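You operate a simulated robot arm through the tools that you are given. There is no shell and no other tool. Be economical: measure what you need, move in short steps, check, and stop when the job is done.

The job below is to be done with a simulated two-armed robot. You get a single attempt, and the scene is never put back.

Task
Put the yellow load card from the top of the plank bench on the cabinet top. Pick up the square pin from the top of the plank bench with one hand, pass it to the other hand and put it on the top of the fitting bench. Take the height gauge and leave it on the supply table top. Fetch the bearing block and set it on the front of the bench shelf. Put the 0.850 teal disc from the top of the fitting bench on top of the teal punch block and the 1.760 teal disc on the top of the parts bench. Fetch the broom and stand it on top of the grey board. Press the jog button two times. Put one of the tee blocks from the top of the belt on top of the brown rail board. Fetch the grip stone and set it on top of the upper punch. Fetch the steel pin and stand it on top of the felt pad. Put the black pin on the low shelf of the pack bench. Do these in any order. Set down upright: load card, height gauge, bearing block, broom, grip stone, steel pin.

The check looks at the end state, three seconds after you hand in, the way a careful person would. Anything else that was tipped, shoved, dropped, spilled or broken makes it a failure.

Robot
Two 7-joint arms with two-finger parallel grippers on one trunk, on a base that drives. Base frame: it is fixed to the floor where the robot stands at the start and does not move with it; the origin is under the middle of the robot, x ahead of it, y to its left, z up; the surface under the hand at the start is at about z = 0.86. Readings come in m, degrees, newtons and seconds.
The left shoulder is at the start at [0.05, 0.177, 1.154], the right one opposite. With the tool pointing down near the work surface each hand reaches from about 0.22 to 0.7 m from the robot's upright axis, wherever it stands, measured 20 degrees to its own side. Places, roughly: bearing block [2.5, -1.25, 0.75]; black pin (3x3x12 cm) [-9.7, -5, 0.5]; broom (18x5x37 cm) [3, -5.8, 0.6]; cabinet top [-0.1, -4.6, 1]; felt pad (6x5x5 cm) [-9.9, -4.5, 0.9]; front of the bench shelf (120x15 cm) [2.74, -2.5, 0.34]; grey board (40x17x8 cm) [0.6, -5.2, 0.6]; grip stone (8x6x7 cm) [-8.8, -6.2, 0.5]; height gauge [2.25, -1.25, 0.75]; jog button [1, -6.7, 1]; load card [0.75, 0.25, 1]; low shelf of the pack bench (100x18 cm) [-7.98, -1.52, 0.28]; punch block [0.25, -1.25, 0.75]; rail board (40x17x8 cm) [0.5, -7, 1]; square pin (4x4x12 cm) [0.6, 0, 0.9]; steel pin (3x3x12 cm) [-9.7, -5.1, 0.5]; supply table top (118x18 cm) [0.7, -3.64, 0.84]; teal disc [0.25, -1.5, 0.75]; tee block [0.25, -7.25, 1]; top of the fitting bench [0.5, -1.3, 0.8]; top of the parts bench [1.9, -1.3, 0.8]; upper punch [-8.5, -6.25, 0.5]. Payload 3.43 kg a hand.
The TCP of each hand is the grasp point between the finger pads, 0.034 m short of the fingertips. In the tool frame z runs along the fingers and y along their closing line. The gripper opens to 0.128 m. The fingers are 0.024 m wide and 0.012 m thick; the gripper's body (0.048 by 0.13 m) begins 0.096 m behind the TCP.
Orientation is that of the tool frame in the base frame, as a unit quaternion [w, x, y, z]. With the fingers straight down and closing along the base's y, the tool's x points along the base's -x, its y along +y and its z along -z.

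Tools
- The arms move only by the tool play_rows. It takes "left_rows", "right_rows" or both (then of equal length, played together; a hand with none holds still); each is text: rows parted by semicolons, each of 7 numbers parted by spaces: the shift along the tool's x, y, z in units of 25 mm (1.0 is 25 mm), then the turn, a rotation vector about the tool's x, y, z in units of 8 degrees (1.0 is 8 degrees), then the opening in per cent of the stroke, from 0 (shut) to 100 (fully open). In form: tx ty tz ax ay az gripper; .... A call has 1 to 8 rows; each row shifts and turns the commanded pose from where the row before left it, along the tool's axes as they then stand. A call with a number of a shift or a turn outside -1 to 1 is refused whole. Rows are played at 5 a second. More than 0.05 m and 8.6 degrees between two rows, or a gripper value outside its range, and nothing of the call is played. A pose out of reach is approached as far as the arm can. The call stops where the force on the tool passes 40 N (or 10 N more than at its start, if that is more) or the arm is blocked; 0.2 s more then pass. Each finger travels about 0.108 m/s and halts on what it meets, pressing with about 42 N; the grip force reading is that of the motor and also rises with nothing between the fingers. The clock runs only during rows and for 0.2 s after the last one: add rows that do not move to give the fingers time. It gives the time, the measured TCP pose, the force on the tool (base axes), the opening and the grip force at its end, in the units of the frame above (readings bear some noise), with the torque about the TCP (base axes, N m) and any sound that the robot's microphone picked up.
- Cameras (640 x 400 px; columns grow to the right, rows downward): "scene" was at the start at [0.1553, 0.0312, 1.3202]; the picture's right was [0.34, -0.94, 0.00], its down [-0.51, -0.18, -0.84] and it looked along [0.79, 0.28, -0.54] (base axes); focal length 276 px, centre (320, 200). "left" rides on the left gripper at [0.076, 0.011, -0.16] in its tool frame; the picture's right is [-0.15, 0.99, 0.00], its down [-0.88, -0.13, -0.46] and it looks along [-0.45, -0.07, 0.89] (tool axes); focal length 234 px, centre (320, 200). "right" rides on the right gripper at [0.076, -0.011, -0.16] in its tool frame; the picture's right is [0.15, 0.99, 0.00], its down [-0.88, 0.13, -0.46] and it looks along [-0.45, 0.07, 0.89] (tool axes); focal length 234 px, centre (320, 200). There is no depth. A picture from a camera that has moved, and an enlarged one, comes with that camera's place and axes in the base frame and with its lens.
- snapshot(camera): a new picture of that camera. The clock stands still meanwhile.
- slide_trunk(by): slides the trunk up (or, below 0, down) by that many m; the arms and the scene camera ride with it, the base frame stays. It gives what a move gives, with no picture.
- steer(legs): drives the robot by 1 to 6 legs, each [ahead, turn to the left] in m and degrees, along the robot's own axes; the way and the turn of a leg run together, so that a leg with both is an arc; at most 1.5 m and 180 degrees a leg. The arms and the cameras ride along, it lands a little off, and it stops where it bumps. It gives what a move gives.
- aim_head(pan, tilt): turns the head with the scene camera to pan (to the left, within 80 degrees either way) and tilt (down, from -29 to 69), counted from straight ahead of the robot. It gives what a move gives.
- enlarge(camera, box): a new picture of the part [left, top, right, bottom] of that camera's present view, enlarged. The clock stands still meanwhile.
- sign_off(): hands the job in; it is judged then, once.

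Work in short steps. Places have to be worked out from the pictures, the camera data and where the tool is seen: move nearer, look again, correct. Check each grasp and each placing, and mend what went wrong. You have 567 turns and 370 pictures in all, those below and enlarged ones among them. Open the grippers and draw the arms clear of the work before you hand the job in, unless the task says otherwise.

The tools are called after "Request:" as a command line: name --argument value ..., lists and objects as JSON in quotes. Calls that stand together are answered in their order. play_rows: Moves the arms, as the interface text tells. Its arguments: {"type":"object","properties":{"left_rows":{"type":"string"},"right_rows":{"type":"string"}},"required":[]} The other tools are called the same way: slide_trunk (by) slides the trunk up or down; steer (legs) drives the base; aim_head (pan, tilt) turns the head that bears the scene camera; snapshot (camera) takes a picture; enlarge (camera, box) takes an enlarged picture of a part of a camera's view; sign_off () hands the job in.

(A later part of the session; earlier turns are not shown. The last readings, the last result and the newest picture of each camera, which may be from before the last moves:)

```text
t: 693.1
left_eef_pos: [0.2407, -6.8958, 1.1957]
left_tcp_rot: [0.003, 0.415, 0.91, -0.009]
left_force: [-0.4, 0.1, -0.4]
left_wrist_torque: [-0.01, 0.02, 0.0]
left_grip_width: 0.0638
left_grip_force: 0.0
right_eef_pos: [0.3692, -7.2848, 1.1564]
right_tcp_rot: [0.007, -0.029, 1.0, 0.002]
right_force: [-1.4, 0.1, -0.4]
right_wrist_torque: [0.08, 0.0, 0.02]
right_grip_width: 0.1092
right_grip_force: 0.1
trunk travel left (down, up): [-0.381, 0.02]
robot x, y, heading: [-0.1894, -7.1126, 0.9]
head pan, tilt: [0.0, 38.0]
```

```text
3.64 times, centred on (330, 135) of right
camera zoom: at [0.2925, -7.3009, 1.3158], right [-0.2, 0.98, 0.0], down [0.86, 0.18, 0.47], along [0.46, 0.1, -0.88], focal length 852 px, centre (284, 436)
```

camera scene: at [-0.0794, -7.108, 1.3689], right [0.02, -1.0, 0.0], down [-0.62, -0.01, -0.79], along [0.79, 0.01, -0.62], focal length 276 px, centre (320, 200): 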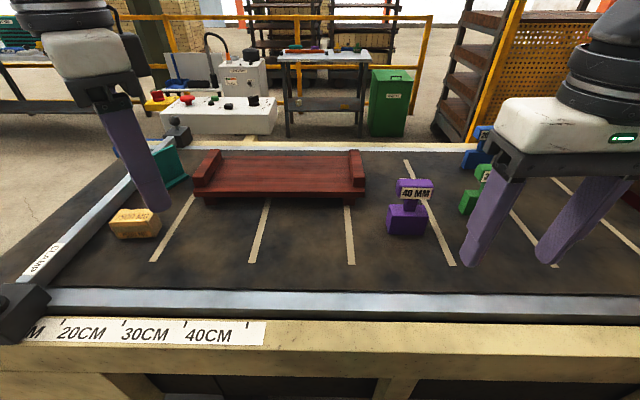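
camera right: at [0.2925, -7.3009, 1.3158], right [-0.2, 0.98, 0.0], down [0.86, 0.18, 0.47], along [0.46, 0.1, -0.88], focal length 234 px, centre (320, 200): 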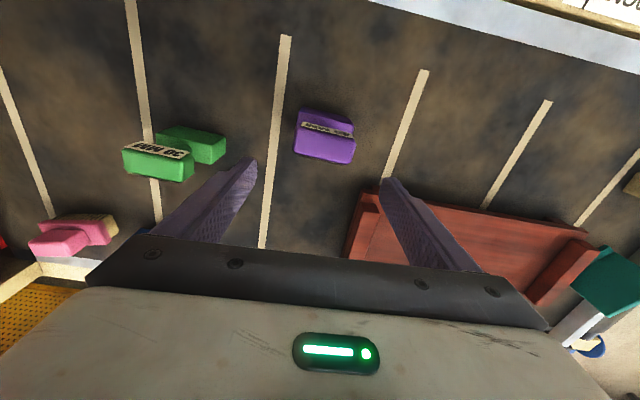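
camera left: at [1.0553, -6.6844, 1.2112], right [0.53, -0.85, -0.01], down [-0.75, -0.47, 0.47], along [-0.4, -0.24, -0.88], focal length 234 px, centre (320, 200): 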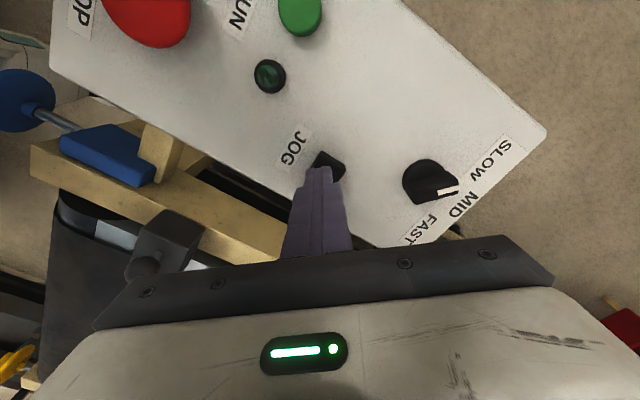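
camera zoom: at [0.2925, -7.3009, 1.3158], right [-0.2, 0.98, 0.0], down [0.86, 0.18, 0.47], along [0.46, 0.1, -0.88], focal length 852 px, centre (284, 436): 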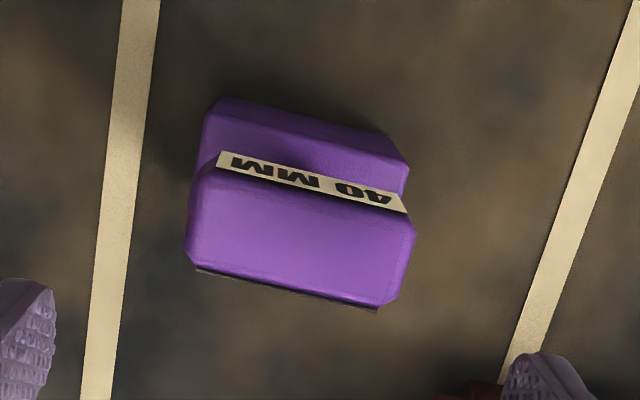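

Request:
play_rows --right_rows "0.44 0.13 1 0 0 0 85;0 0 1 0 0 0 85;0 0 1 0 0 0 85;0 0 0.9 0 0 0 85"

Request:
snapshot --camera "right"

Request:
enlarge --camera "scene" --box '[340, 100, 480, 260]'

```text
t: 694.1
left_eef_pos: [0.2398, -6.8958, 1.1952]
left_tcp_rot: [0.002, 0.415, 0.91, -0.009]
left_force: [-0.7, -0.3, -1.0]
left_wrist_torque: [0.02, 0.01, 0.01]
left_grip_width: 0.0643
left_grip_force: 0.1
right_eef_pos: [0.3585, -7.2833, 1.0597]
right_tcp_rot: [0.006, -0.029, 1.0, 0.001]
right_force: [-0.6, 0.9, 0.0]
right_wrist_torque: [0.0, 0.01, -0.02]
right_grip_width: 0.1089
right_grip_force: 0.2
trunk travel left (down, up): [-0.381, 0.02]
robot x, y, heading: [-0.1885, -7.1112, 1.1]
head pan, tilt: [0.0, 38.0]
```

```text
166 pictures are left
camera right: at [0.2821, -7.298, 1.2178], right [-0.2, 0.98, 0.0], down [0.86, 0.18, 0.47], along [0.46, 0.09, -0.88], focal length 234 px, centre (320, 200)
```

right: 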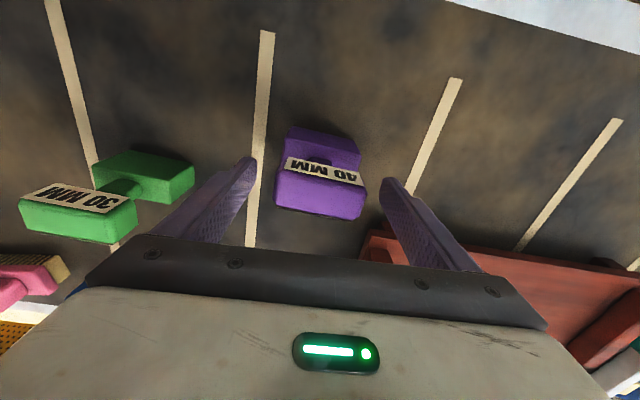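

```text
2.50 times, centred on (410, 180) of scene
camera zoom: at [-0.03, -7.1074, 1.3688], right [0.02, -1.0, 0.0], down [-0.62, -0.01, -0.79], along [0.79, 0.01, -0.62], focal length 690 px, centre (95, 250)
```

zoom: 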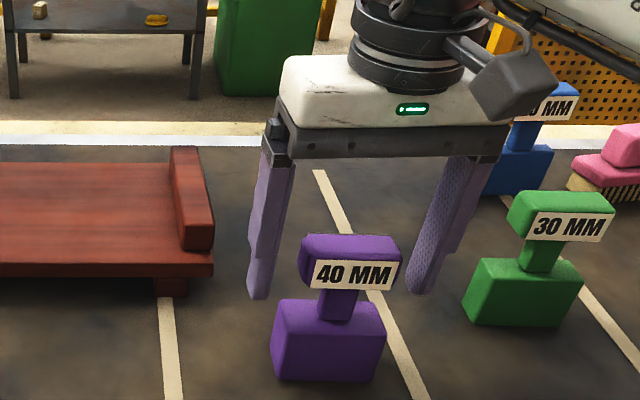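

Request:
play_rows --right_rows "0 0 0.6 0 0 0 85;0 0 0 0 0 0 30;0 0 0 0 0 0 0;0 0 0 0 0 0 0;0 0 0 0 0 0 0"

Request:
play_rows --right_rows "0 0 -0.5 0 0 0 0;0 0 -1 0 0 0 0;0 0 -1 0 0 0 0;0 0 -1 0 0 0 0;0 0 -1 0 0 0 0"

Request:
snapshot --camera "scene"

```text
t: 695.3
left_eef_pos: [0.2395, -6.895, 1.1972]
left_tcp_rot: [0.003, 0.415, 0.91, -0.009]
left_force: [-0.8, 0.3, 0.7]
left_wrist_torque: [0.01, -0.03, 0.02]
left_grip_width: 0.0641
left_grip_force: 0.0
right_eef_pos: [0.3592, -7.2813, 1.0443]
right_tcp_rot: [0.007, -0.03, 1.0, 0.001]
right_force: [0.5, 0.5, -0.7]
right_wrist_torque: [0.0, 0.0, 0.0]
right_grip_width: 0.067
right_grip_force: 41.7
trunk travel left (down, up): [-0.381, 0.02]
robot x, y, heading: [-0.185, -7.1142, 1.2]
head pan, tilt: [0.0, 38.0]
```

```text
t: 696.5
left_eef_pos: [0.2394, -6.8956, 1.1951]
left_tcp_rot: [0.003, 0.415, 0.91, -0.009]
left_force: [0.2, -1.1, 0.1]
left_wrist_torque: [0.0, 0.0, -0.01]
left_grip_width: 0.0639
left_grip_force: 0.1
right_eef_pos: [0.3567, -7.2811, 1.1573]
right_tcp_rot: [0.007, -0.031, 1.0, 0.001]
right_force: [0.3, -0.1, -1.5]
right_wrist_torque: [0.01, 0.01, -0.03]
right_grip_width: 0.0668
right_grip_force: 41.8
trunk travel left (down, up): [-0.381, 0.02]
robot x, y, heading: [-0.187, -7.1118, 0.8]
head pan, tilt: [0.0, 38.0]
```

```text
164 pictures are left
camera scene: at [-0.0303, -7.107, 1.3688], right [0.02, -1.0, 0.0], down [-0.62, -0.01, -0.79], along [0.79, 0.01, -0.62], focal length 276 px, centre (320, 200)
```

scene: 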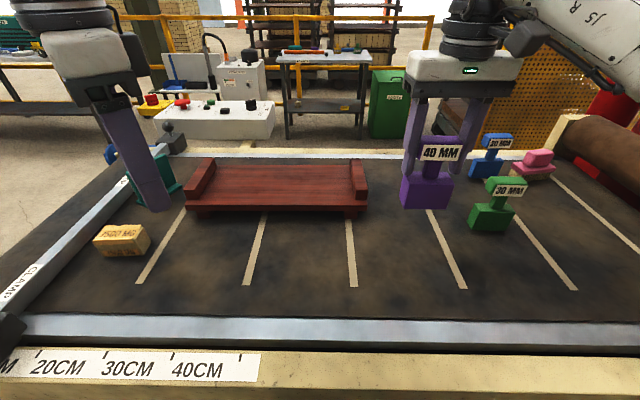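

Tee lifted. Shift the robot north ~25 cm to face the rail board.

Request:
steer --legs '[[-0.12, 0], [0, 90], [0.27, 0], [0, -91], [0.13, 0]]'

Request:
snapshot --camera "scene"

```text
t: 707.8
left_eef_pos: [0.248, -6.6344, 1.1957]
left_tcp_rot: [0.003, 0.422, 0.907, -0.009]
left_force: [1.1, -0.1, 0.2]
left_wrist_torque: [0.0, 0.06, 0.0]
left_grip_width: 0.0637
left_grip_force: 0.0
right_eef_pos: [0.3581, -7.0229, 1.1564]
right_tcp_rot: [0.006, -0.021, 1.0, 0.002]
right_force: [0.4, 0.5, -2.1]
right_wrist_torque: [0.0, 0.02, 0.0]
right_grip_width: 0.0659
right_grip_force: 41.8
trunk travel left (down, up): [-0.381, 0.02]
robot x, y, heading: [-0.1847, -6.8404, -0.0]
head pan, tilt: [0.0, 38.0]
```

```text
163 pictures are left
camera scene: at [-0.0251, -6.8403, 1.3686], right [0.0, -1.0, 0.0], down [-0.62, 0.0, -0.79], along [0.79, 0.0, -0.62], focal length 276 px, centre (320, 200)
```

scene: 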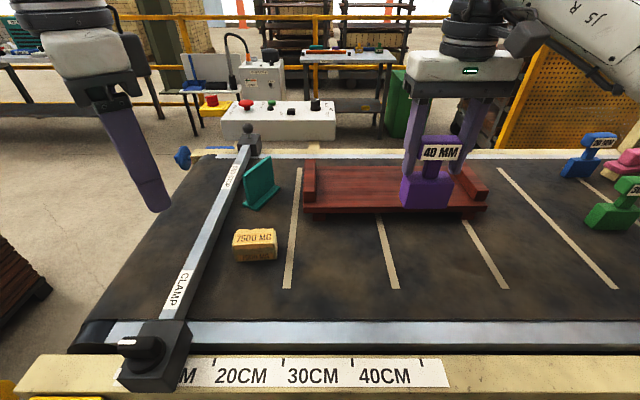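

Request:
play_rows --right_rows "-0.95 0.11 0.1 0 0 0 0;-0.95 0.11 0.1 0 0 0 0;-0.95 0.11 0.1 0 0 0 0;-0.95 0.11 0.2 0 0 0 0;-0.95 0.11 0.2 0 0 0 0;-0.95 0.11 0.2 0 0 0 0"

Request:
snapshot --camera "scene"

Request:
snapshot --camera "right"

```text
t: 709.2
left_eef_pos: [0.2461, -6.6322, 1.196]
left_tcp_rot: [0.002, 0.421, 0.907, -0.009]
left_force: [0.8, -0.7, 0.6]
left_wrist_torque: [-0.07, -0.02, 0.02]
left_grip_width: 0.0637
left_grip_force: 0.1
right_eef_pos: [0.454, -7.0056, 1.1353]
right_tcp_rot: [0.007, -0.022, 1.0, 0.0]
right_force: [-0.4, 0.2, -1.3]
right_wrist_torque: [-0.02, 0.0, -0.01]
right_grip_width: 0.0657
right_grip_force: 41.8
right hand out of reach, approached as far as the arm can: row 5, 6
trunk travel left (down, up): [-0.381, 0.02]
robot x, y, heading: [-0.1829, -6.8425, -0.1]
head pan, tilt: [0.0, 38.0]
```

```text
162 pictures are left
camera scene: at [-0.0263, -6.8395, 1.3688], right [0.0, -1.0, 0.0], down [-0.62, 0.0, -0.79], along [0.79, 0.0, -0.62], focal length 276 px, centre (320, 200)
```

scene: 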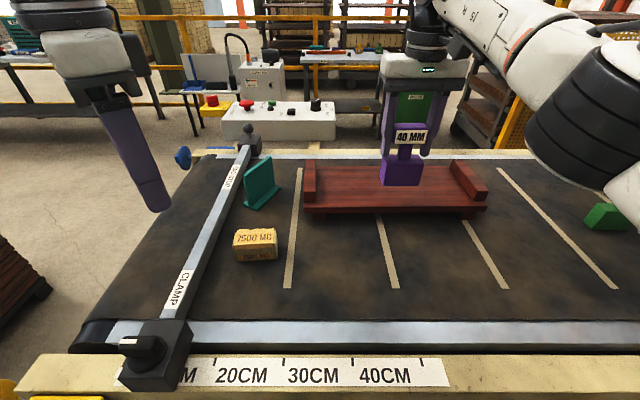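

```text
161 pictures are left
camera right: at [0.3772, -7.0196, 1.2948], right [-0.19, 0.98, 0.0], down [0.87, 0.17, 0.47], along [0.46, 0.09, -0.88], focal length 234 px, centre (320, 200)
```

right: 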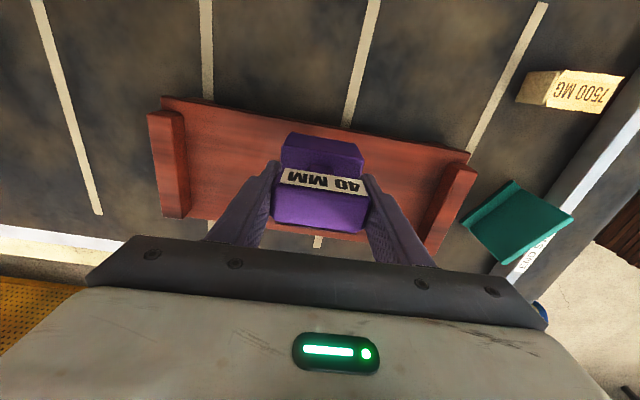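

Request:
steer --legs '[[0.055, 0]]'

Request:
snapshot --camera "right"

```text
t: 710.1
left_eef_pos: [0.2606, -6.6338, 1.1958]
left_tcp_rot: [0.002, 0.422, 0.907, -0.009]
left_force: [-0.4, -0.1, -0.7]
left_wrist_torque: [0.0, 0.01, -0.02]
left_grip_width: 0.0639
left_grip_force: 0.1
right_eef_pos: [0.4683, -7.0057, 1.137]
right_tcp_rot: [0.006, -0.02, 1.0, 0.001]
right_force: [-0.4, 0.0, -1.8]
right_wrist_torque: [0.01, 0.0, 0.02]
right_grip_width: 0.0657
right_grip_force: 41.6
trunk travel left (down, up): [-0.381, 0.02]
robot x, y, heading: [-0.169, -6.8399, -0.1]
head pan, tilt: [0.0, 38.0]
stopped in leg 1: the robot was blocked; the commanded pose is now the measured one
```

```text
160 pictures are left
camera right: at [0.3908, -7.0205, 1.2946], right [-0.19, 0.98, 0.0], down [0.87, 0.17, 0.47], along [0.46, 0.09, -0.88], focal length 234 px, centre (320, 200)
```

right: 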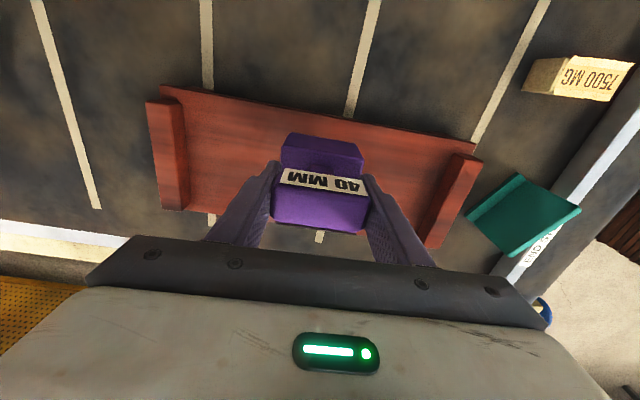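

The base is blocked by the frame. I'll retract and raise the tee a bit, turn the robot left 20° (brings the right shoulder forward), then reach again.

Request:
play_rows --right_rows "1 0 0 0 0 0 0;1 0 0 0 0 0 0;1 0 -0.5 0 0 0 0;1 0 -1 0 0 0 0;0 0 -1 0 0 0 0"

Request:
steer --legs '[[0, 20]]'

Request:
play_rows --right_rows "0 0 0 0 0 0.83 0;0 0 0 0 0 0.83 0;0 0 0 0 0 0.84 0"

```text
t: 711.3
left_eef_pos: [0.2616, -6.6336, 1.196]
left_tcp_rot: [0.002, 0.421, 0.907, -0.008]
left_force: [0.2, -0.3, -0.2]
left_wrist_torque: [-0.01, 0.0, -0.03]
left_grip_width: 0.064
left_grip_force: 0.0
right_eef_pos: [0.3653, -7.0103, 1.1981]
right_tcp_rot: [0.006, -0.021, 1.0, 0.001]
right_force: [-0.1, 0.1, -1.8]
right_wrist_torque: [-0.01, -0.02, -0.01]
right_grip_width: 0.0658
right_grip_force: 42.8
trunk travel left (down, up): [-0.381, 0.02]
robot x, y, heading: [-0.1693, -6.8396, -0.3]
head pan, tilt: [0.0, 38.0]
```

```text
t: 712.8
left_eef_pos: [0.1637, -6.4981, 1.1958]
left_tcp_rot: [0.004, 0.259, 0.966, -0.009]
left_force: [-0.4, 1.2, -0.4]
left_wrist_torque: [0.0, -0.02, -0.03]
left_grip_width: 0.0638
left_grip_force: 0.0
right_eef_pos: [0.3907, -6.8161, 1.1971]
right_tcp_rot: [0.007, -0.194, 0.981, 0.001]
right_force: [-1.1, 0.0, -1.0]
right_wrist_torque: [0.0, -0.01, 0.0]
right_grip_width: 0.0653
right_grip_force: 42.2
trunk travel left (down, up): [-0.381, 0.02]
robot x, y, heading: [-0.1716, -6.8434, 19.7]
head pan, tilt: [0.0, 38.0]
```

```text
t: 713.6
left_eef_pos: [0.1641, -6.4984, 1.1969]
left_tcp_rot: [0.004, 0.258, 0.966, -0.008]
left_force: [0.0, 0.3, 0.3]
left_wrist_torque: [-0.01, 0.05, 0.0]
left_grip_width: 0.0641
left_grip_force: 0.0
right_eef_pos: [0.3918, -6.8175, 1.1977]
right_tcp_rot: [0.008, -0.02, 1.0, 0.004]
right_force: [-0.7, -0.4, -0.6]
right_wrist_torque: [0.03, 0.01, 0.0]
right_grip_width: 0.0655
right_grip_force: 41.9
trunk travel left (down, up): [-0.381, 0.02]
robot x, y, heading: [-0.1691, -6.8408, 20.1]
head pan, tilt: [0.0, 38.0]
```

Request:
play_rows --right_rows "0 -0.935 0 0 0 0 0;0 -0.935 0 0 0 0 0;0 -0.935 0 0 0 0 0;-0.6 -0.935 0 0 0 0 0;-0.9 -0.935 0.4 0 0 0 0;-0.9 -0.935 0.6 0 0 0 0;-1 -0.935 0.6 0 0 0 0;-1 -0.935 0.6 0 0 0 0"

Request:
snapshot --camera "right"

```text
t: 715.4
left_eef_pos: [0.1639, -6.4989, 1.1959]
left_tcp_rot: [0.004, 0.259, 0.966, -0.008]
left_force: [-0.6, 0.0, 0.3]
left_wrist_torque: [0.0, -0.05, 0.01]
left_grip_width: 0.0637
left_grip_force: 0.0
right_eef_pos: [0.5109, -6.9993, 1.1413]
right_tcp_rot: [0.007, -0.022, 1.0, 0.004]
right_force: [-0.3, -0.5, -0.8]
right_wrist_torque: [0.01, 0.02, 0.01]
right_grip_width: 0.0653
right_grip_force: 42.4
trunk travel left (down, up): [-0.381, 0.02]
robot x, y, heading: [-0.1691, -6.8396, 19.9]
head pan, tilt: [0.0, 38.0]
```

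```text
159 pictures are left
camera right: at [0.4353, -7.0149, 1.3001], right [-0.19, 0.98, 0.0], down [0.87, 0.16, 0.47], along [0.46, 0.09, -0.88], focal length 234 px, centre (320, 200)
```

right: 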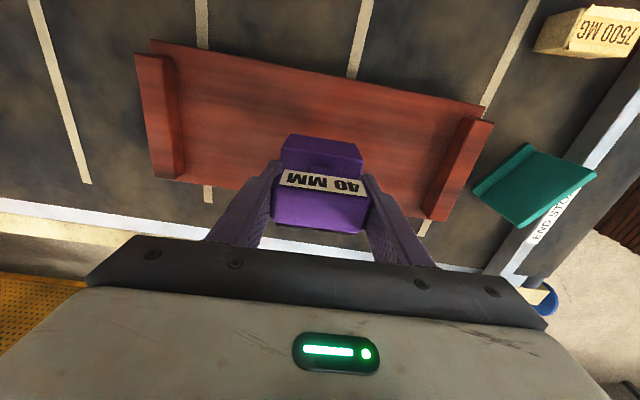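

Request:
play_rows --right_rows "0 0 0.9 0 0 0 0;0 0 0.6 0 0 0 0;0 0 0.2 0 0 0 0;0 0 0.15 0 0 0 0"

Request:
snapshot --camera "scene"

```text
t: 716.4
left_eef_pos: [0.1633, -6.499, 1.1965]
left_tcp_rot: [0.004, 0.26, 0.966, -0.009]
left_force: [-0.3, -0.4, 0.9]
left_wrist_torque: [0.0, -0.03, -0.03]
left_grip_width: 0.0638
left_grip_force: 0.1
right_eef_pos: [0.5093, -6.9991, 1.0956]
right_tcp_rot: [0.006, -0.021, 1.0, 0.003]
right_force: [0.9, -0.4, -1.3]
right_wrist_torque: [-0.01, -0.04, 0.02]
right_grip_width: 0.0656
right_grip_force: 41.6
trunk travel left (down, up): [-0.381, 0.02]
robot x, y, heading: [-0.1709, -6.8461, 19.7]
head pan, tilt: [0.0, 38.0]
```

```text
158 pictures are left
camera scene: at [-0.022, -6.787, 1.3688], right [0.34, -0.94, 0.0], down [-0.58, -0.21, -0.79], along [0.74, 0.27, -0.62], focal length 276 px, centre (320, 200)
```

scene: 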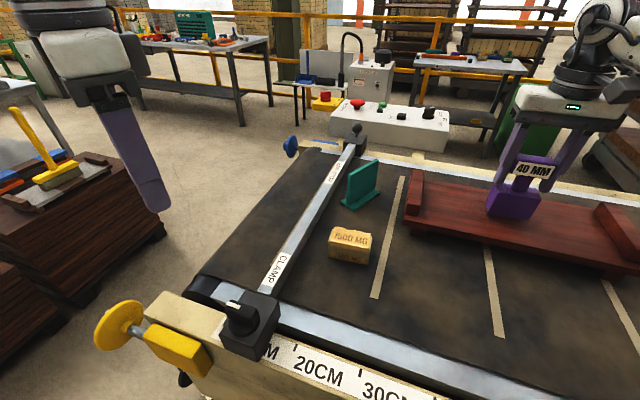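

Request:
play_rows --right_rows "0 0 0.15 0 0 0 0;0 0 0.15 0 0 0 0;0 0 0.15 0 0 0 0"

Request:
enlarge --camera "scene" --box '[400, 120, 640, 280]'

```text
t: 717.2
left_eef_pos: [0.1629, -6.4986, 1.1965]
left_tcp_rot: [0.004, 0.259, 0.966, -0.008]
left_force: [-0.2, 0.6, 0.2]
left_wrist_torque: [0.01, -0.05, 0.01]
left_grip_width: 0.064
left_grip_force: 0.0
right_eef_pos: [0.5104, -6.9979, 1.0874]
right_tcp_rot: [0.007, -0.02, 1.0, 0.004]
right_force: [-0.6, -0.7, 4.4]
right_wrist_torque: [-0.29, 0.04, -0.04]
right_grip_width: 0.0657
right_grip_force: 42.0
trunk travel left (down, up): [-0.381, 0.02]
robot x, y, heading: [-0.1724, -6.8394, 20.0]
head pan, tilt: [0.0, 38.0]
```

```text
2.50 times, centred on (520, 200) of scene
camera zoom: at [-0.0227, -6.787, 1.369], right [0.34, -0.94, 0.0], down [-0.58, -0.21, -0.79], along [0.74, 0.27, -0.62], focal length 690 px, centre (-180, 200)
```

zoom: 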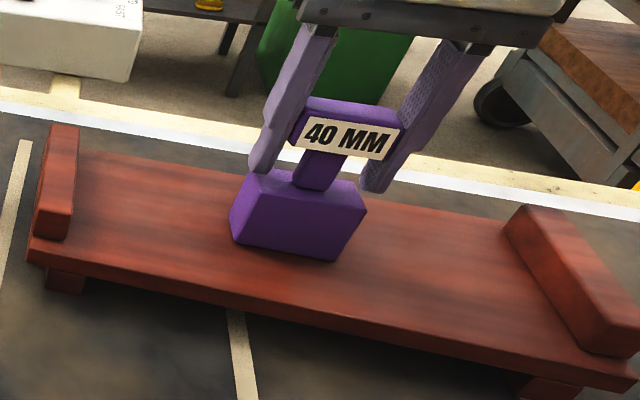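

Contact on the board. Release and lift.

Request:
play_rows --right_rows "0 0 0 0 0 0 60;0 0 0 0 0 0 75;0 0 0 0 0 0 90;0 0 -0.6 0 0 0 90;0 0 -1 0 0 0 90;0 0 -1 0 0 0 90;0.5 0 -1 0 0 0 90;1 0 -0.5 0 0 0 90"

Request:
enlarge --camera "scene" --box '[340, 100, 640, 300]'

```text
t: 719.0
left_eef_pos: [0.1636, -6.4997, 1.1969]
left_tcp_rot: [0.005, 0.26, 0.966, -0.009]
left_force: [0.4, -0.2, -0.4]
left_wrist_torque: [0.01, -0.01, -0.01]
left_grip_width: 0.064
left_grip_force: 0.0
right_eef_pos: [0.4704, -7.0024, 1.1863]
right_tcp_rot: [0.007, -0.021, 1.0, 0.004]
right_force: [-0.3, -0.4, -0.3]
right_wrist_torque: [-0.01, -0.02, 0.03]
right_grip_width: 0.1152
right_grip_force: 0.0
trunk travel left (down, up): [-0.381, 0.02]
robot x, y, heading: [-0.1742, -6.8417, 19.9]
head pan, tilt: [0.0, 38.0]
```

```text
2.00 times, centred on (490, 200) of scene
camera zoom: at [-0.0228, -6.7874, 1.3689], right [0.34, -0.94, 0.0], down [-0.58, -0.21, -0.79], along [0.74, 0.27, -0.61], focal length 552 px, centre (-20, 200)
```

zoom: 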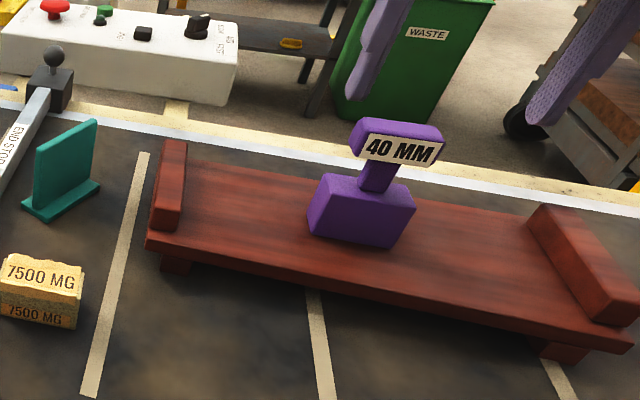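

The tee stands on the rail board. Now fold the arms and head west for the far zone.

Request:
play_rows --right_rows "1 0 0 0 0 0 60;1 0 0 0 0 0 60;1 -0.3 0 0 0 0 60;1 -0.3 0 0 0 0 60;1 -0.3 0 0 0 0 60;1 -0.3 0 0 0 0 60;1 -0.3 0 0 0 0 60"

Request:
steer --legs '[[-0.35, 0], [0, 140]]'

Request:
aim_head --pan 0 --tilt 12

Request:
snapshot --camera "scene"

```text
t: 720.6
left_eef_pos: [0.163, -6.499, 1.1958]
left_tcp_rot: [0.004, 0.259, 0.966, -0.008]
left_force: [-0.5, -0.1, 0.2]
left_wrist_torque: [-0.01, -0.02, 0.0]
left_grip_width: 0.064
left_grip_force: 0.1
right_eef_pos: [0.2989, -7.0471, 1.185]
right_tcp_rot: [0.007, -0.019, 1.0, 0.004]
right_force: [0.6, -0.1, 0.8]
right_wrist_torque: [0.02, 0.03, -0.03]
right_grip_width: 0.077
right_grip_force: 0.2
trunk travel left (down, up): [-0.381, 0.02]
robot x, y, heading: [-0.1704, -6.8448, 19.9]
head pan, tilt: [0.0, 38.0]
```

```text
t: 728.6
left_eef_pos: [-0.9773, -7.0113, 1.1963]
left_tcp_rot: [-0.009, 0.82, -0.572, -0.002]
left_force: [0.5, 0.1, 1.2]
left_wrist_torque: [0.01, 0.01, -0.02]
left_grip_width: 0.0639
left_grip_force: 0.0
right_eef_pos: [-0.7298, -6.5042, 1.1852]
right_tcp_rot: [0.001, 0.947, -0.321, -0.008]
right_force: [0.0, 0.9, -0.8]
right_wrist_torque: [-0.03, 0.01, -0.01]
right_grip_width: 0.0767
right_grip_force: 0.0
trunk travel left (down, up): [-0.381, 0.02]
robot x, y, heading: [-0.5036, -6.9663, 160.3]
head pan, tilt: [0.0, 38.0]
```

```text
t: 729.5
left_eef_pos: [-0.9764, -7.0108, 1.1971]
left_tcp_rot: [-0.009, 0.82, -0.573, -0.001]
left_force: [-0.1, -0.2, 0.5]
left_wrist_torque: [0.02, 0.0, -0.01]
left_grip_width: 0.0643
left_grip_force: 0.1
right_eef_pos: [-0.7301, -6.504, 1.185]
right_tcp_rot: [0.001, 0.947, -0.321, -0.007]
right_force: [1.1, -0.4, -0.4]
right_wrist_torque: [-0.01, 0.01, -0.01]
right_grip_width: 0.0769
right_grip_force: 0.1
trunk travel left (down, up): [-0.381, 0.02]
robot x, y, heading: [-0.5002, -6.9597, 160.1]
head pan, tilt: [0.0, 12.0]
```

```text
155 pictures are left
camera scene: at [-0.6527, -6.905, 1.4102], right [0.34, 0.94, 0.0], down [0.2, -0.07, -0.98], along [-0.92, 0.33, -0.21], focal length 276 px, centre (320, 200)
```

scene: 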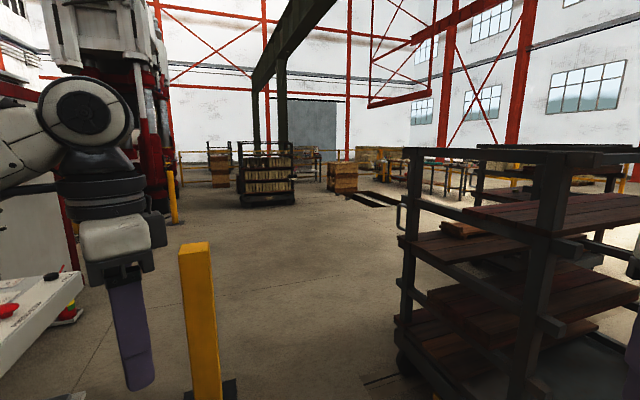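

Clear way west. Drive in stages.

Request:
steer --legs '[[1.5, 0], [0, 15], [1.5, 0], [1.0, 0]]'

Request:
snapshot --camera "scene"

```text
t: 735.5
left_eef_pos: [-2.2005, -6.559, 1.1924]
left_tcp_rot: [-0.01, 0.818, -0.576, 0.0]
left_force: [0.6, 0.3, -0.4]
left_wrist_torque: [-0.01, 0.01, -0.04]
left_grip_width: 0.064
left_grip_force: 0.0
right_eef_pos: [-1.9494, -6.0532, 1.1818]
right_tcp_rot: [0.003, 0.944, -0.329, -0.004]
right_force: [0.8, -0.7, -0.1]
right_wrist_torque: [-0.04, 0.01, -0.02]
right_grip_width: 0.0768
right_grip_force: 0.1
trunk travel left (down, up): [-0.381, 0.02]
robot x, y, heading: [-1.722, -6.5125, 159.5]
head pan, tilt: [0.0, 12.0]
stopped in leg 1: the robot was blocked; the commanded pose is now the measured one
```

```text
154 pictures are left
camera scene: at [-1.8777, -6.4581, 1.4096], right [0.35, 0.94, 0.0], down [0.2, -0.07, -0.98], along [-0.92, 0.34, -0.21], focal length 276 px, centre (320, 200)
```

scene: 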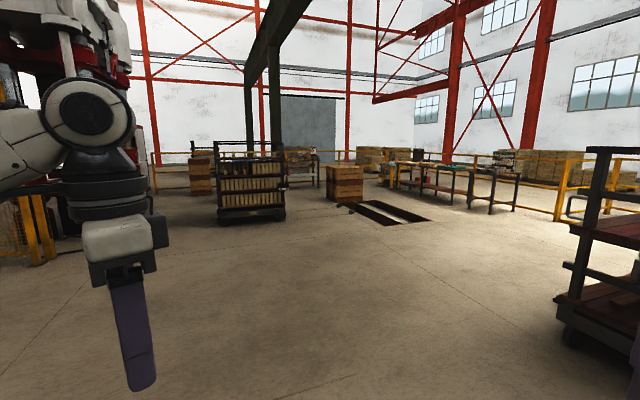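

Something (right elbow near the trolley) blocked. Back off slightly and steer further left.

Request:
steer --legs '[[-0.2, 0], [0, 30], [0.8, 0]]'

Request:
aim_head --pan -80 --tilt 25

Request:
snapshot --camera "scene"

```text
t: 742.5
left_eef_pos: [-2.7159, -6.9913, 1.1957]
left_tcp_rot: [-0.008, 0.938, -0.347, -0.003]
left_force: [-0.4, 0.5, -0.1]
left_wrist_torque: [-0.03, -0.04, -0.01]
left_grip_width: 0.0642
left_grip_force: 0.0
right_eef_pos: [-2.7488, -6.4271, 1.1829]
right_tcp_rot: [0.005, 0.997, -0.075, -0.005]
right_force: [-0.3, 0.0, 0.6]
right_wrist_torque: [0.0, -0.02, -0.02]
right_grip_width: 0.077
right_grip_force: 0.1
trunk travel left (down, up): [-0.381, 0.02]
robot x, y, heading: [-2.3283, -6.7174, -170.3]
head pan, tilt: [0.0, 12.0]
```

```text
t: 744.0
left_eef_pos: [-2.7153, -6.9907, 1.1964]
left_tcp_rot: [-0.009, 0.938, -0.346, -0.003]
left_force: [-0.7, -0.3, 0.3]
left_wrist_torque: [0.03, -0.01, 0.0]
left_grip_width: 0.064
left_grip_force: 0.1
right_eef_pos: [-2.7482, -6.4264, 1.184]
right_tcp_rot: [0.005, 0.997, -0.076, -0.007]
right_force: [-0.3, 0.5, -0.1]
right_wrist_torque: [-0.02, 0.01, -0.01]
right_grip_width: 0.0769
right_grip_force: 0.1
trunk travel left (down, up): [-0.381, 0.02]
robot x, y, heading: [-2.325, -6.7191, -170.4]
head pan, tilt: [-80.0, 25.0]
```

```text
153 pictures are left
camera scene: at [-2.4228, -6.6399, 1.3891], right [0.94, 0.33, 0.0], down [0.14, -0.4, -0.91], along [-0.3, 0.85, -0.42], focal length 276 px, centre (320, 200)
```

scene: 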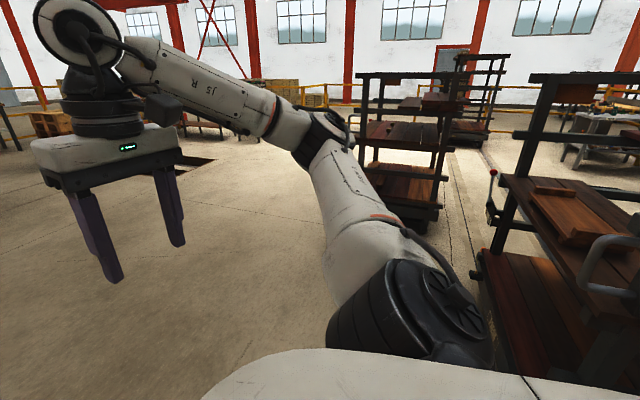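

Request:
steer --legs '[[0, -31.8], [1.45, 0], [1.45, 0], [0, 10]]'

Request:
aim_head --pan 0 --tilt 12

Request:
snapshot --camera "scene"

```text
t: 760.2
left_eef_pos: [-5.4526, -5.6904, 1.1948]
left_tcp_rot: [-0.009, 0.85, -0.527, 0.0]
left_force: [-0.6, -0.8, 0.5]
left_wrist_torque: [0.05, 0.0, 0.0]
left_grip_width: 0.0641
left_grip_force: 0.1
right_eef_pos: [-5.2623, -5.1585, 1.1842]
right_tcp_rot: [0.004, 0.962, -0.274, -0.007]
right_force: [-0.8, -0.7, -0.4]
right_wrist_torque: [0.0, 0.0, 0.03]
right_grip_width: 0.0768
right_grip_force: 0.2
trunk travel left (down, up): [-0.381, 0.02]
robot x, y, heading: [-4.9863, -5.5928, 166.4]
head pan, tilt: [-80.0, 25.0]
```

```text
t: 761.7
left_eef_pos: [-5.4537, -5.6913, 1.1955]
left_tcp_rot: [-0.009, 0.85, -0.527, -0.001]
left_force: [-0.2, -0.4, -0.4]
left_wrist_torque: [0.02, 0.0, 0.0]
left_grip_width: 0.0642
left_grip_force: 0.1
right_eef_pos: [-5.2624, -5.1592, 1.1834]
right_tcp_rot: [0.004, 0.962, -0.274, -0.008]
right_force: [0.1, 0.8, -0.5]
right_wrist_torque: [-0.01, 0.01, -0.01]
right_grip_width: 0.077
right_grip_force: 0.1
trunk travel left (down, up): [-0.381, 0.02]
robot x, y, heading: [-4.9893, -5.5908, 166.3]
head pan, tilt: [0.0, 12.0]
```

```text
152 pictures are left
camera scene: at [-5.143, -5.5515, 1.4102], right [0.24, 0.97, 0.0], down [0.2, -0.05, -0.98], along [-0.95, 0.23, -0.21], focal length 276 px, centre (320, 200)
```

scene: 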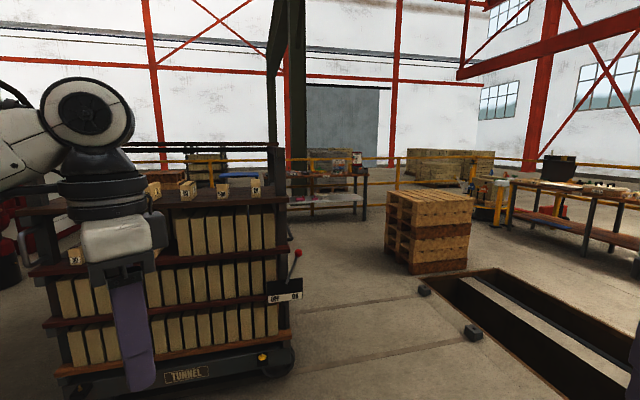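

Pass between the TUNNEL trolley and the pit (y≈−4.75).

Request:
steer --legs '[[0, -21.3], [1.45, 0], [0, 35], [1.3, 0]]'

Request:
aim_head --pan 0 --tilt 18

Request:
snapshot --camera "scene"

```text
t: 777.8
left_eef_pos: [-7.9051, -4.9768, 1.1955]
left_tcp_rot: [-0.009, 0.906, -0.423, -0.001]
left_force: [-0.7, -0.8, 0.6]
left_wrist_torque: [-0.03, -0.04, -0.03]
left_grip_width: 0.0641
left_grip_force: 0.0
right_eef_pos: [-7.8428, -4.4147, 1.1845]
right_tcp_rot: [0.005, 0.987, -0.158, -0.006]
right_force: [-0.4, 0.8, -0.1]
right_wrist_torque: [0.0, 0.0, -0.01]
right_grip_width: 0.0767
right_grip_force: 0.1
trunk travel left (down, up): [-0.381, 0.02]
robot x, y, heading: [-7.472, -4.7711, 179.8]
head pan, tilt: [0.0, 12.0]
```

```text
t: 778.5
left_eef_pos: [-7.9047, -4.9764, 1.1952]
left_tcp_rot: [-0.008, 0.906, -0.423, -0.002]
left_force: [0.2, 0.4, 0.6]
left_wrist_torque: [-0.01, 0.01, 0.02]
left_grip_width: 0.064
left_grip_force: 0.0
right_eef_pos: [-7.8429, -4.414, 1.1851]
right_tcp_rot: [0.005, 0.987, -0.159, -0.007]
right_force: [0.3, 1.2, 0.3]
right_wrist_torque: [-0.01, 0.0, 0.02]
right_grip_width: 0.077
right_grip_force: 0.1
trunk travel left (down, up): [-0.381, 0.02]
robot x, y, heading: [-7.4704, -4.7681, 179.9]
head pan, tilt: [0.0, 18.0]
```

```text
151 pictures are left
camera scene: at [-7.6339, -4.7688, 1.4005], right [0.0, 1.0, 0.0], down [0.31, 0.0, -0.95], along [-0.95, 0.0, -0.31], focal length 276 px, centre (320, 200)
```

scene: 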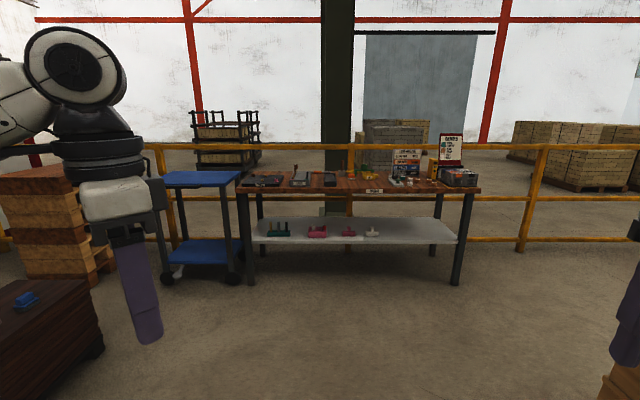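

The grip stone/punch sit on the dark crate to the left-front. Drive there.

Request:
steer --legs '[[0, 33], [1.3, 0], [0, 57]]'

Request:
aim_head --pan 0 --tilt 38

Request:
snapshot --camera "scene"

```text
t: 789.1
left_eef_pos: [-8.3567, -5.9082, 1.196]
left_tcp_rot: [-0.004, 0.941, 0.339, -0.008]
left_force: [0.5, -0.1, -0.6]
left_wrist_torque: [-0.01, 0.02, -0.02]
left_grip_width: 0.0639
left_grip_force: 0.0
right_eef_pos: [-8.9183, -5.8475, 1.183]
right_tcp_rot: [0.009, 0.812, 0.584, -0.002]
right_force: [-0.4, -0.5, -0.3]
right_wrist_torque: [-0.01, 0.03, 0.0]
right_grip_width: 0.0766
right_grip_force: 0.1
trunk travel left (down, up): [-0.381, 0.02]
robot x, y, heading: [-8.5588, -5.4782, -90.4]
head pan, tilt: [0.0, 18.0]
```

```text
t: 789.9
left_eef_pos: [-8.3565, -5.9089, 1.1958]
left_tcp_rot: [-0.004, 0.941, 0.339, -0.007]
left_force: [-0.4, 1.3, 0.9]
left_wrist_torque: [0.0, 0.0, 0.01]
left_grip_width: 0.064
left_grip_force: 0.1
right_eef_pos: [-8.9191, -5.8471, 1.1849]
right_tcp_rot: [0.009, 0.812, 0.584, -0.002]
right_force: [0.3, -0.1, 0.7]
right_wrist_torque: [0.0, -0.01, -0.01]
right_grip_width: 0.0766
right_grip_force: 0.0
trunk travel left (down, up): [-0.381, 0.02]
robot x, y, heading: [-8.5616, -5.4773, -90.5]
head pan, tilt: [0.0, 38.0]
```

```text
150 pictures are left
camera scene: at [-8.5606, -5.6326, 1.3689], right [-1.0, 0.01, 0.0], down [0.0, 0.62, -0.79], along [0.0, -0.79, -0.62], focal length 276 px, centre (320, 200)
```

scene: 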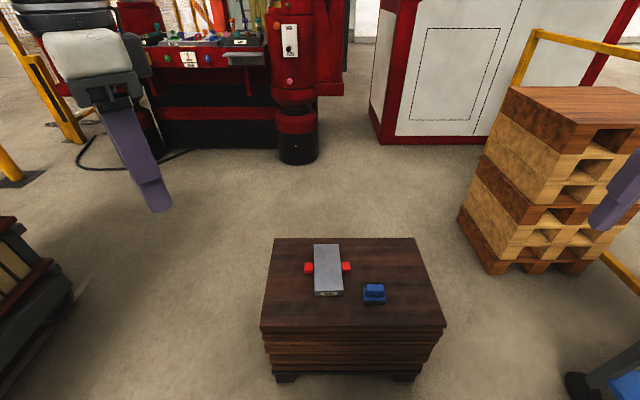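

Request:
enlarge --camera "scene" --box '[250, 220, 450, 340]'

```text
3.20 times, centred on (350, 280) of scene
camera zoom: at [-8.5606, -5.6326, 1.3689], right [-1.0, 0.01, 0.0], down [0.0, 0.62, -0.79], along [0.0, -0.79, -0.62], focal length 883 px, centre (224, -56)
```

zoom: 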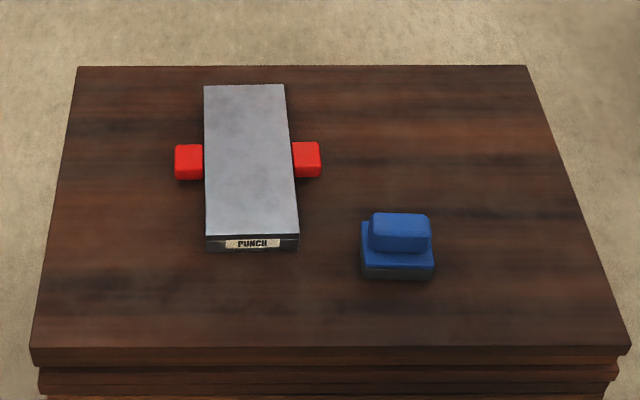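

The blue block is the grip stone; the grey PUNCH slab is the upper punch. Drive forward 25 cm and lower the trunk.

Request:
steer --legs '[[0.25, 0]]'

Request:
slide_trunk --by -0.28

Request:
aim_head --pan 0 --tilt 45

Request:
snapshot --camera "scene"

Request:
snapshot --camera "right"

```text
t: 791.8
left_eef_pos: [-8.3584, -6.1594, 1.1955]
left_tcp_rot: [-0.006, 0.94, 0.34, -0.007]
left_force: [0.0, -0.6, -0.5]
left_wrist_torque: [0.03, -0.01, 0.01]
left_grip_width: 0.0641
left_grip_force: 0.0
right_eef_pos: [-8.9211, -6.0969, 1.1835]
right_tcp_rot: [0.008, 0.812, 0.584, 0.0]
right_force: [0.0, 0.3, 0.4]
right_wrist_torque: [0.02, -0.01, -0.01]
right_grip_width: 0.0767
right_grip_force: 0.1
trunk travel left (down, up): [-0.381, 0.02]
robot x, y, heading: [-8.5614, -5.7262, -90.2]
head pan, tilt: [0.0, 38.0]
```

```text
t: 794.6
left_eef_pos: [-8.3571, -6.1591, 0.9157]
left_tcp_rot: [-0.006, 0.941, 0.339, -0.007]
left_force: [0.3, -0.5, 0.5]
left_wrist_torque: [0.02, 0.02, -0.02]
left_grip_width: 0.0643
left_grip_force: 0.1
right_eef_pos: [-8.9193, -6.0957, 0.904]
right_tcp_rot: [0.008, 0.811, 0.585, -0.002]
right_force: [-0.6, 0.1, 0.6]
right_wrist_torque: [0.0, 0.0, 0.02]
right_grip_width: 0.0765
right_grip_force: 0.0
trunk travel left (down, up): [-0.101, 0.3]
robot x, y, heading: [-8.5631, -5.726, -90.3]
head pan, tilt: [0.0, 38.0]
```

```text
t: 795.3
left_eef_pos: [-8.3566, -6.1578, 0.916]
left_tcp_rot: [-0.005, 0.94, 0.34, -0.007]
left_force: [0.5, 0.8, -0.4]
left_wrist_torque: [0.01, -0.03, 0.02]
left_grip_width: 0.064
left_grip_force: 0.1
right_eef_pos: [-8.9206, -6.0969, 0.9045]
right_tcp_rot: [0.009, 0.812, 0.584, -0.001]
right_force: [-0.2, 0.6, 0.1]
right_wrist_torque: [0.02, -0.01, 0.03]
right_grip_width: 0.0766
right_grip_force: 0.1
trunk travel left (down, up): [-0.101, 0.3]
robot x, y, heading: [-8.5614, -5.7297, -90.4]
head pan, tilt: [0.0, 45.0]
```

```text
148 pictures are left
camera scene: at [-8.5619, -5.8773, 1.0786], right [-1.0, 0.01, 0.0], down [0.0, 0.71, -0.71], along [0.0, -0.71, -0.71], focal length 276 px, centre (320, 200)
```

scene: 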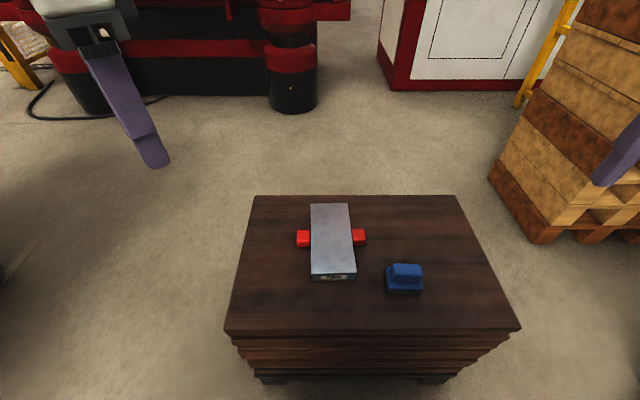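

```text
147 pictures are left
camera right: at [-8.9068, -6.0181, 1.0622], right [0.98, -0.17, 0.01], down [-0.16, -0.87, 0.47], along [-0.07, -0.46, -0.88], focal length 234 px, centre (320, 200)
```

right: 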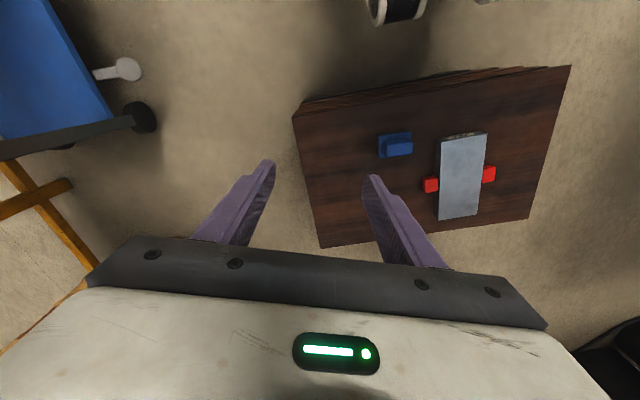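

Request:
enlarge --camera "right" --box '[350, 110, 510, 230]'

```text
3.33 times, centred on (430, 170) of right
camera zoom: at [-8.9068, -6.0181, 1.0622], right [0.98, -0.17, 0.01], down [-0.16, -0.87, 0.47], along [-0.07, -0.46, -0.88], focal length 781 px, centre (-47, 300)
```

zoom: 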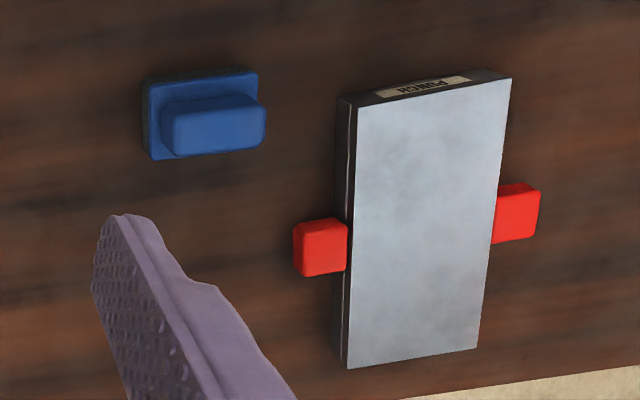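

Request:
play_rows --right_rows "0 0 0 0 0 -1 75;-0.5 1 0.9 0 0 -0.95 75;-0.5 1 0.9 0 0 0 75;-0.5 1 0.9 0 0 0 75;-0.5 1 0.9 0 0 0 75;-0.5 1 0.9 0 0 0 75;-0.5 1 0.9 0 0 0 75;-0.5 1 0.9 0 0 0 75"

Request:
snapshot --camera "right"

```text
t: 797.1
left_eef_pos: [-8.3572, -6.1587, 0.916]
left_tcp_rot: [-0.006, 0.941, 0.339, -0.007]
left_force: [0.5, 0.4, 1.0]
left_wrist_torque: [-0.04, -0.02, 0.02]
left_grip_width: 0.0639
left_grip_force: 0.0
right_eef_pos: [-8.7506, -6.1976, 0.7493]
right_tcp_rot: [0.009, 0.725, 0.689, -0.002]
right_force: [1.8, -0.5, -0.2]
right_wrist_torque: [0.02, 0.0, -0.02]
right_grip_width: 0.0958
right_grip_force: 0.1
trunk travel left (down, up): [-0.101, 0.3]
robot x, y, heading: [-8.5612, -5.7251, -90.2]
head pan, tilt: [0.0, 45.0]
```

```text
145 pictures are left
camera right: at [-8.7587, -6.1199, 0.9076], right [1.0, 0.1, 0.01], down [0.08, -0.88, 0.47], along [0.05, -0.47, -0.88], focal length 234 px, centre (320, 200)
```

right: 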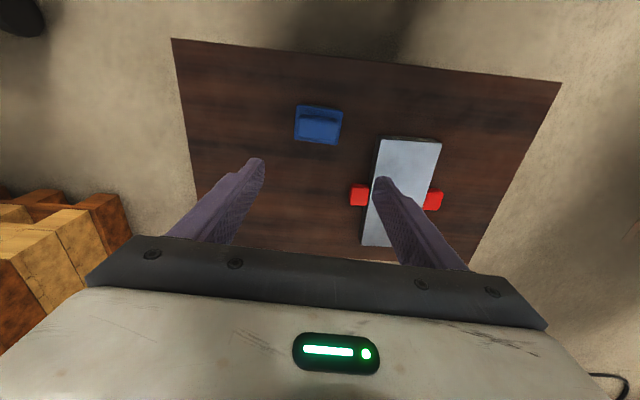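

Request:
play_rows --right_rows "0 0 1 0 0 0 75;0 0 1 0 0 0 75;0 0 1 0 0 0 75;0 0 1 0 0 0 75;0 0 1 0 0 0 75;0 0 1 0 0 0 75"

Request:
enlarge --camera "right" --box '[220, 90, 420, 230]'

Request:
enlarge --camera "scene" --box '[320, 200, 480, 320]'

```text
t: 798.5
left_eef_pos: [-8.3572, -6.1594, 0.9169]
left_tcp_rot: [-0.006, 0.94, 0.341, -0.008]
left_force: [0.4, 0.4, -0.7]
left_wrist_torque: [-0.02, 0.01, -0.03]
left_grip_width: 0.0639
left_grip_force: 0.0
right_eef_pos: [-8.7498, -6.1996, 0.597]
right_tcp_rot: [0.009, 0.725, 0.688, -0.001]
right_force: [0.1, 0.5, -1.2]
right_wrist_torque: [-0.01, 0.01, 0.0]
right_grip_width: 0.0957
right_grip_force: 0.0
trunk travel left (down, up): [-0.101, 0.3]
robot x, y, heading: [-8.5627, -5.7217, -90.3]
head pan, tilt: [0.0, 45.0]
```

```text
2.86 times, centred on (320, 160) of right
camera zoom: at [-8.7571, -6.1212, 0.7563], right [1.0, 0.1, 0.01], down [0.08, -0.88, 0.47], along [0.05, -0.47, -0.88], focal length 669 px, centre (320, 314)
```

zoom: 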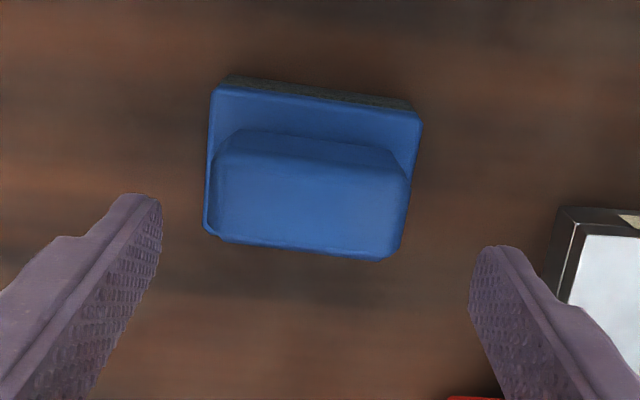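

```text
3.33 times, centred on (400, 260) of scene
camera zoom: at [-8.5619, -5.8773, 1.0786], right [-1.0, 0.01, 0.0], down [0.0, 0.71, -0.71], along [0.0, -0.71, -0.71], focal length 920 px, centre (53, 0)
```

zoom: 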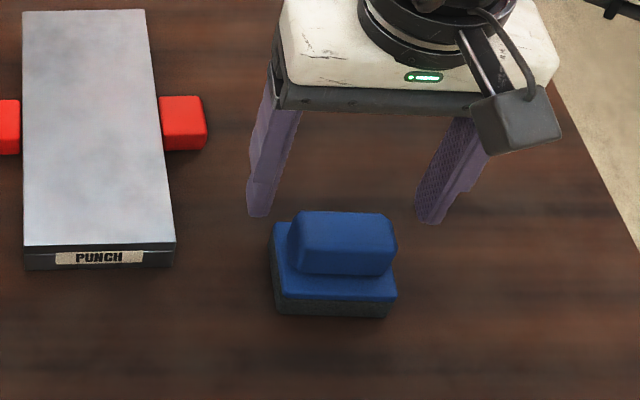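

Request:
play_rows --right_rows "0 0 1 0 0 0 75;0 0 1 0 0 0 75;0 0 0.3 0 0 0 75;0 0 0 0 0 0 30;0 0 0 0 0 0 0;0 0 0 0 0 0 0;0 0 0 0 0 0 0"

Request:
play_rows --right_rows "0 0 -0.5 0 0 0 0;0 0 -1 0 0 0 0;0 0 -1 0 0 0 0;0 0 -1 0 0 0 0;0 0 -1 0 0 0 0;0 0 -1 0 0 0 0"

Request:
snapshot --camera "scene"

```text
t: 800.1
left_eef_pos: [-8.3573, -6.1596, 0.9156]
left_tcp_rot: [-0.005, 0.941, 0.339, -0.007]
left_force: [0.7, 0.3, 0.5]
left_wrist_torque: [0.01, -0.02, 0.03]
left_grip_width: 0.0638
left_grip_force: 0.0
right_eef_pos: [-8.7493, -6.2015, 0.5404]
right_tcp_rot: [0.008, 0.725, 0.689, -0.002]
right_force: [0.1, 0.1, -0.1]
right_wrist_torque: [-0.06, 0.03, -0.01]
right_grip_width: 0.0745
right_grip_force: 42.2
trunk travel left (down, up): [-0.101, 0.3]
robot x, y, heading: [-8.5633, -5.7261, -90.4]
head pan, tilt: [0.0, 45.0]
```

```text
t: 801.5
left_eef_pos: [-8.3577, -6.1598, 0.9161]
left_tcp_rot: [-0.004, 0.94, 0.34, -0.007]
left_force: [0.5, -0.7, 1.5]
left_wrist_torque: [0.0, 0.01, -0.01]
left_grip_width: 0.064
left_grip_force: 0.1
right_eef_pos: [-8.7511, -6.1979, 0.6787]
right_tcp_rot: [0.008, 0.724, 0.689, -0.002]
right_force: [-0.1, -0.3, -1.5]
right_wrist_torque: [-0.05, 0.02, 0.01]
right_grip_width: 0.0745
right_grip_force: 41.9
trunk travel left (down, up): [-0.101, 0.3]
robot x, y, heading: [-8.5645, -5.7257, -90.4]
head pan, tilt: [0.0, 45.0]
```

```text
142 pictures are left
camera scene: at [-8.5619, -5.8774, 1.0785], right [-1.0, 0.01, 0.0], down [0.0, 0.71, -0.71], along [0.0, -0.71, -0.71], focal length 276 px, centre (320, 200)
```

scene: 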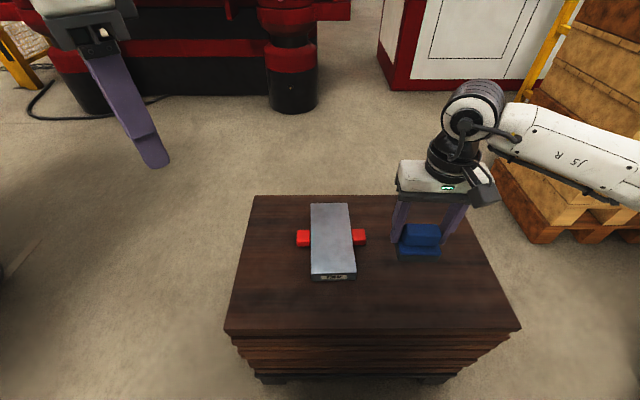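

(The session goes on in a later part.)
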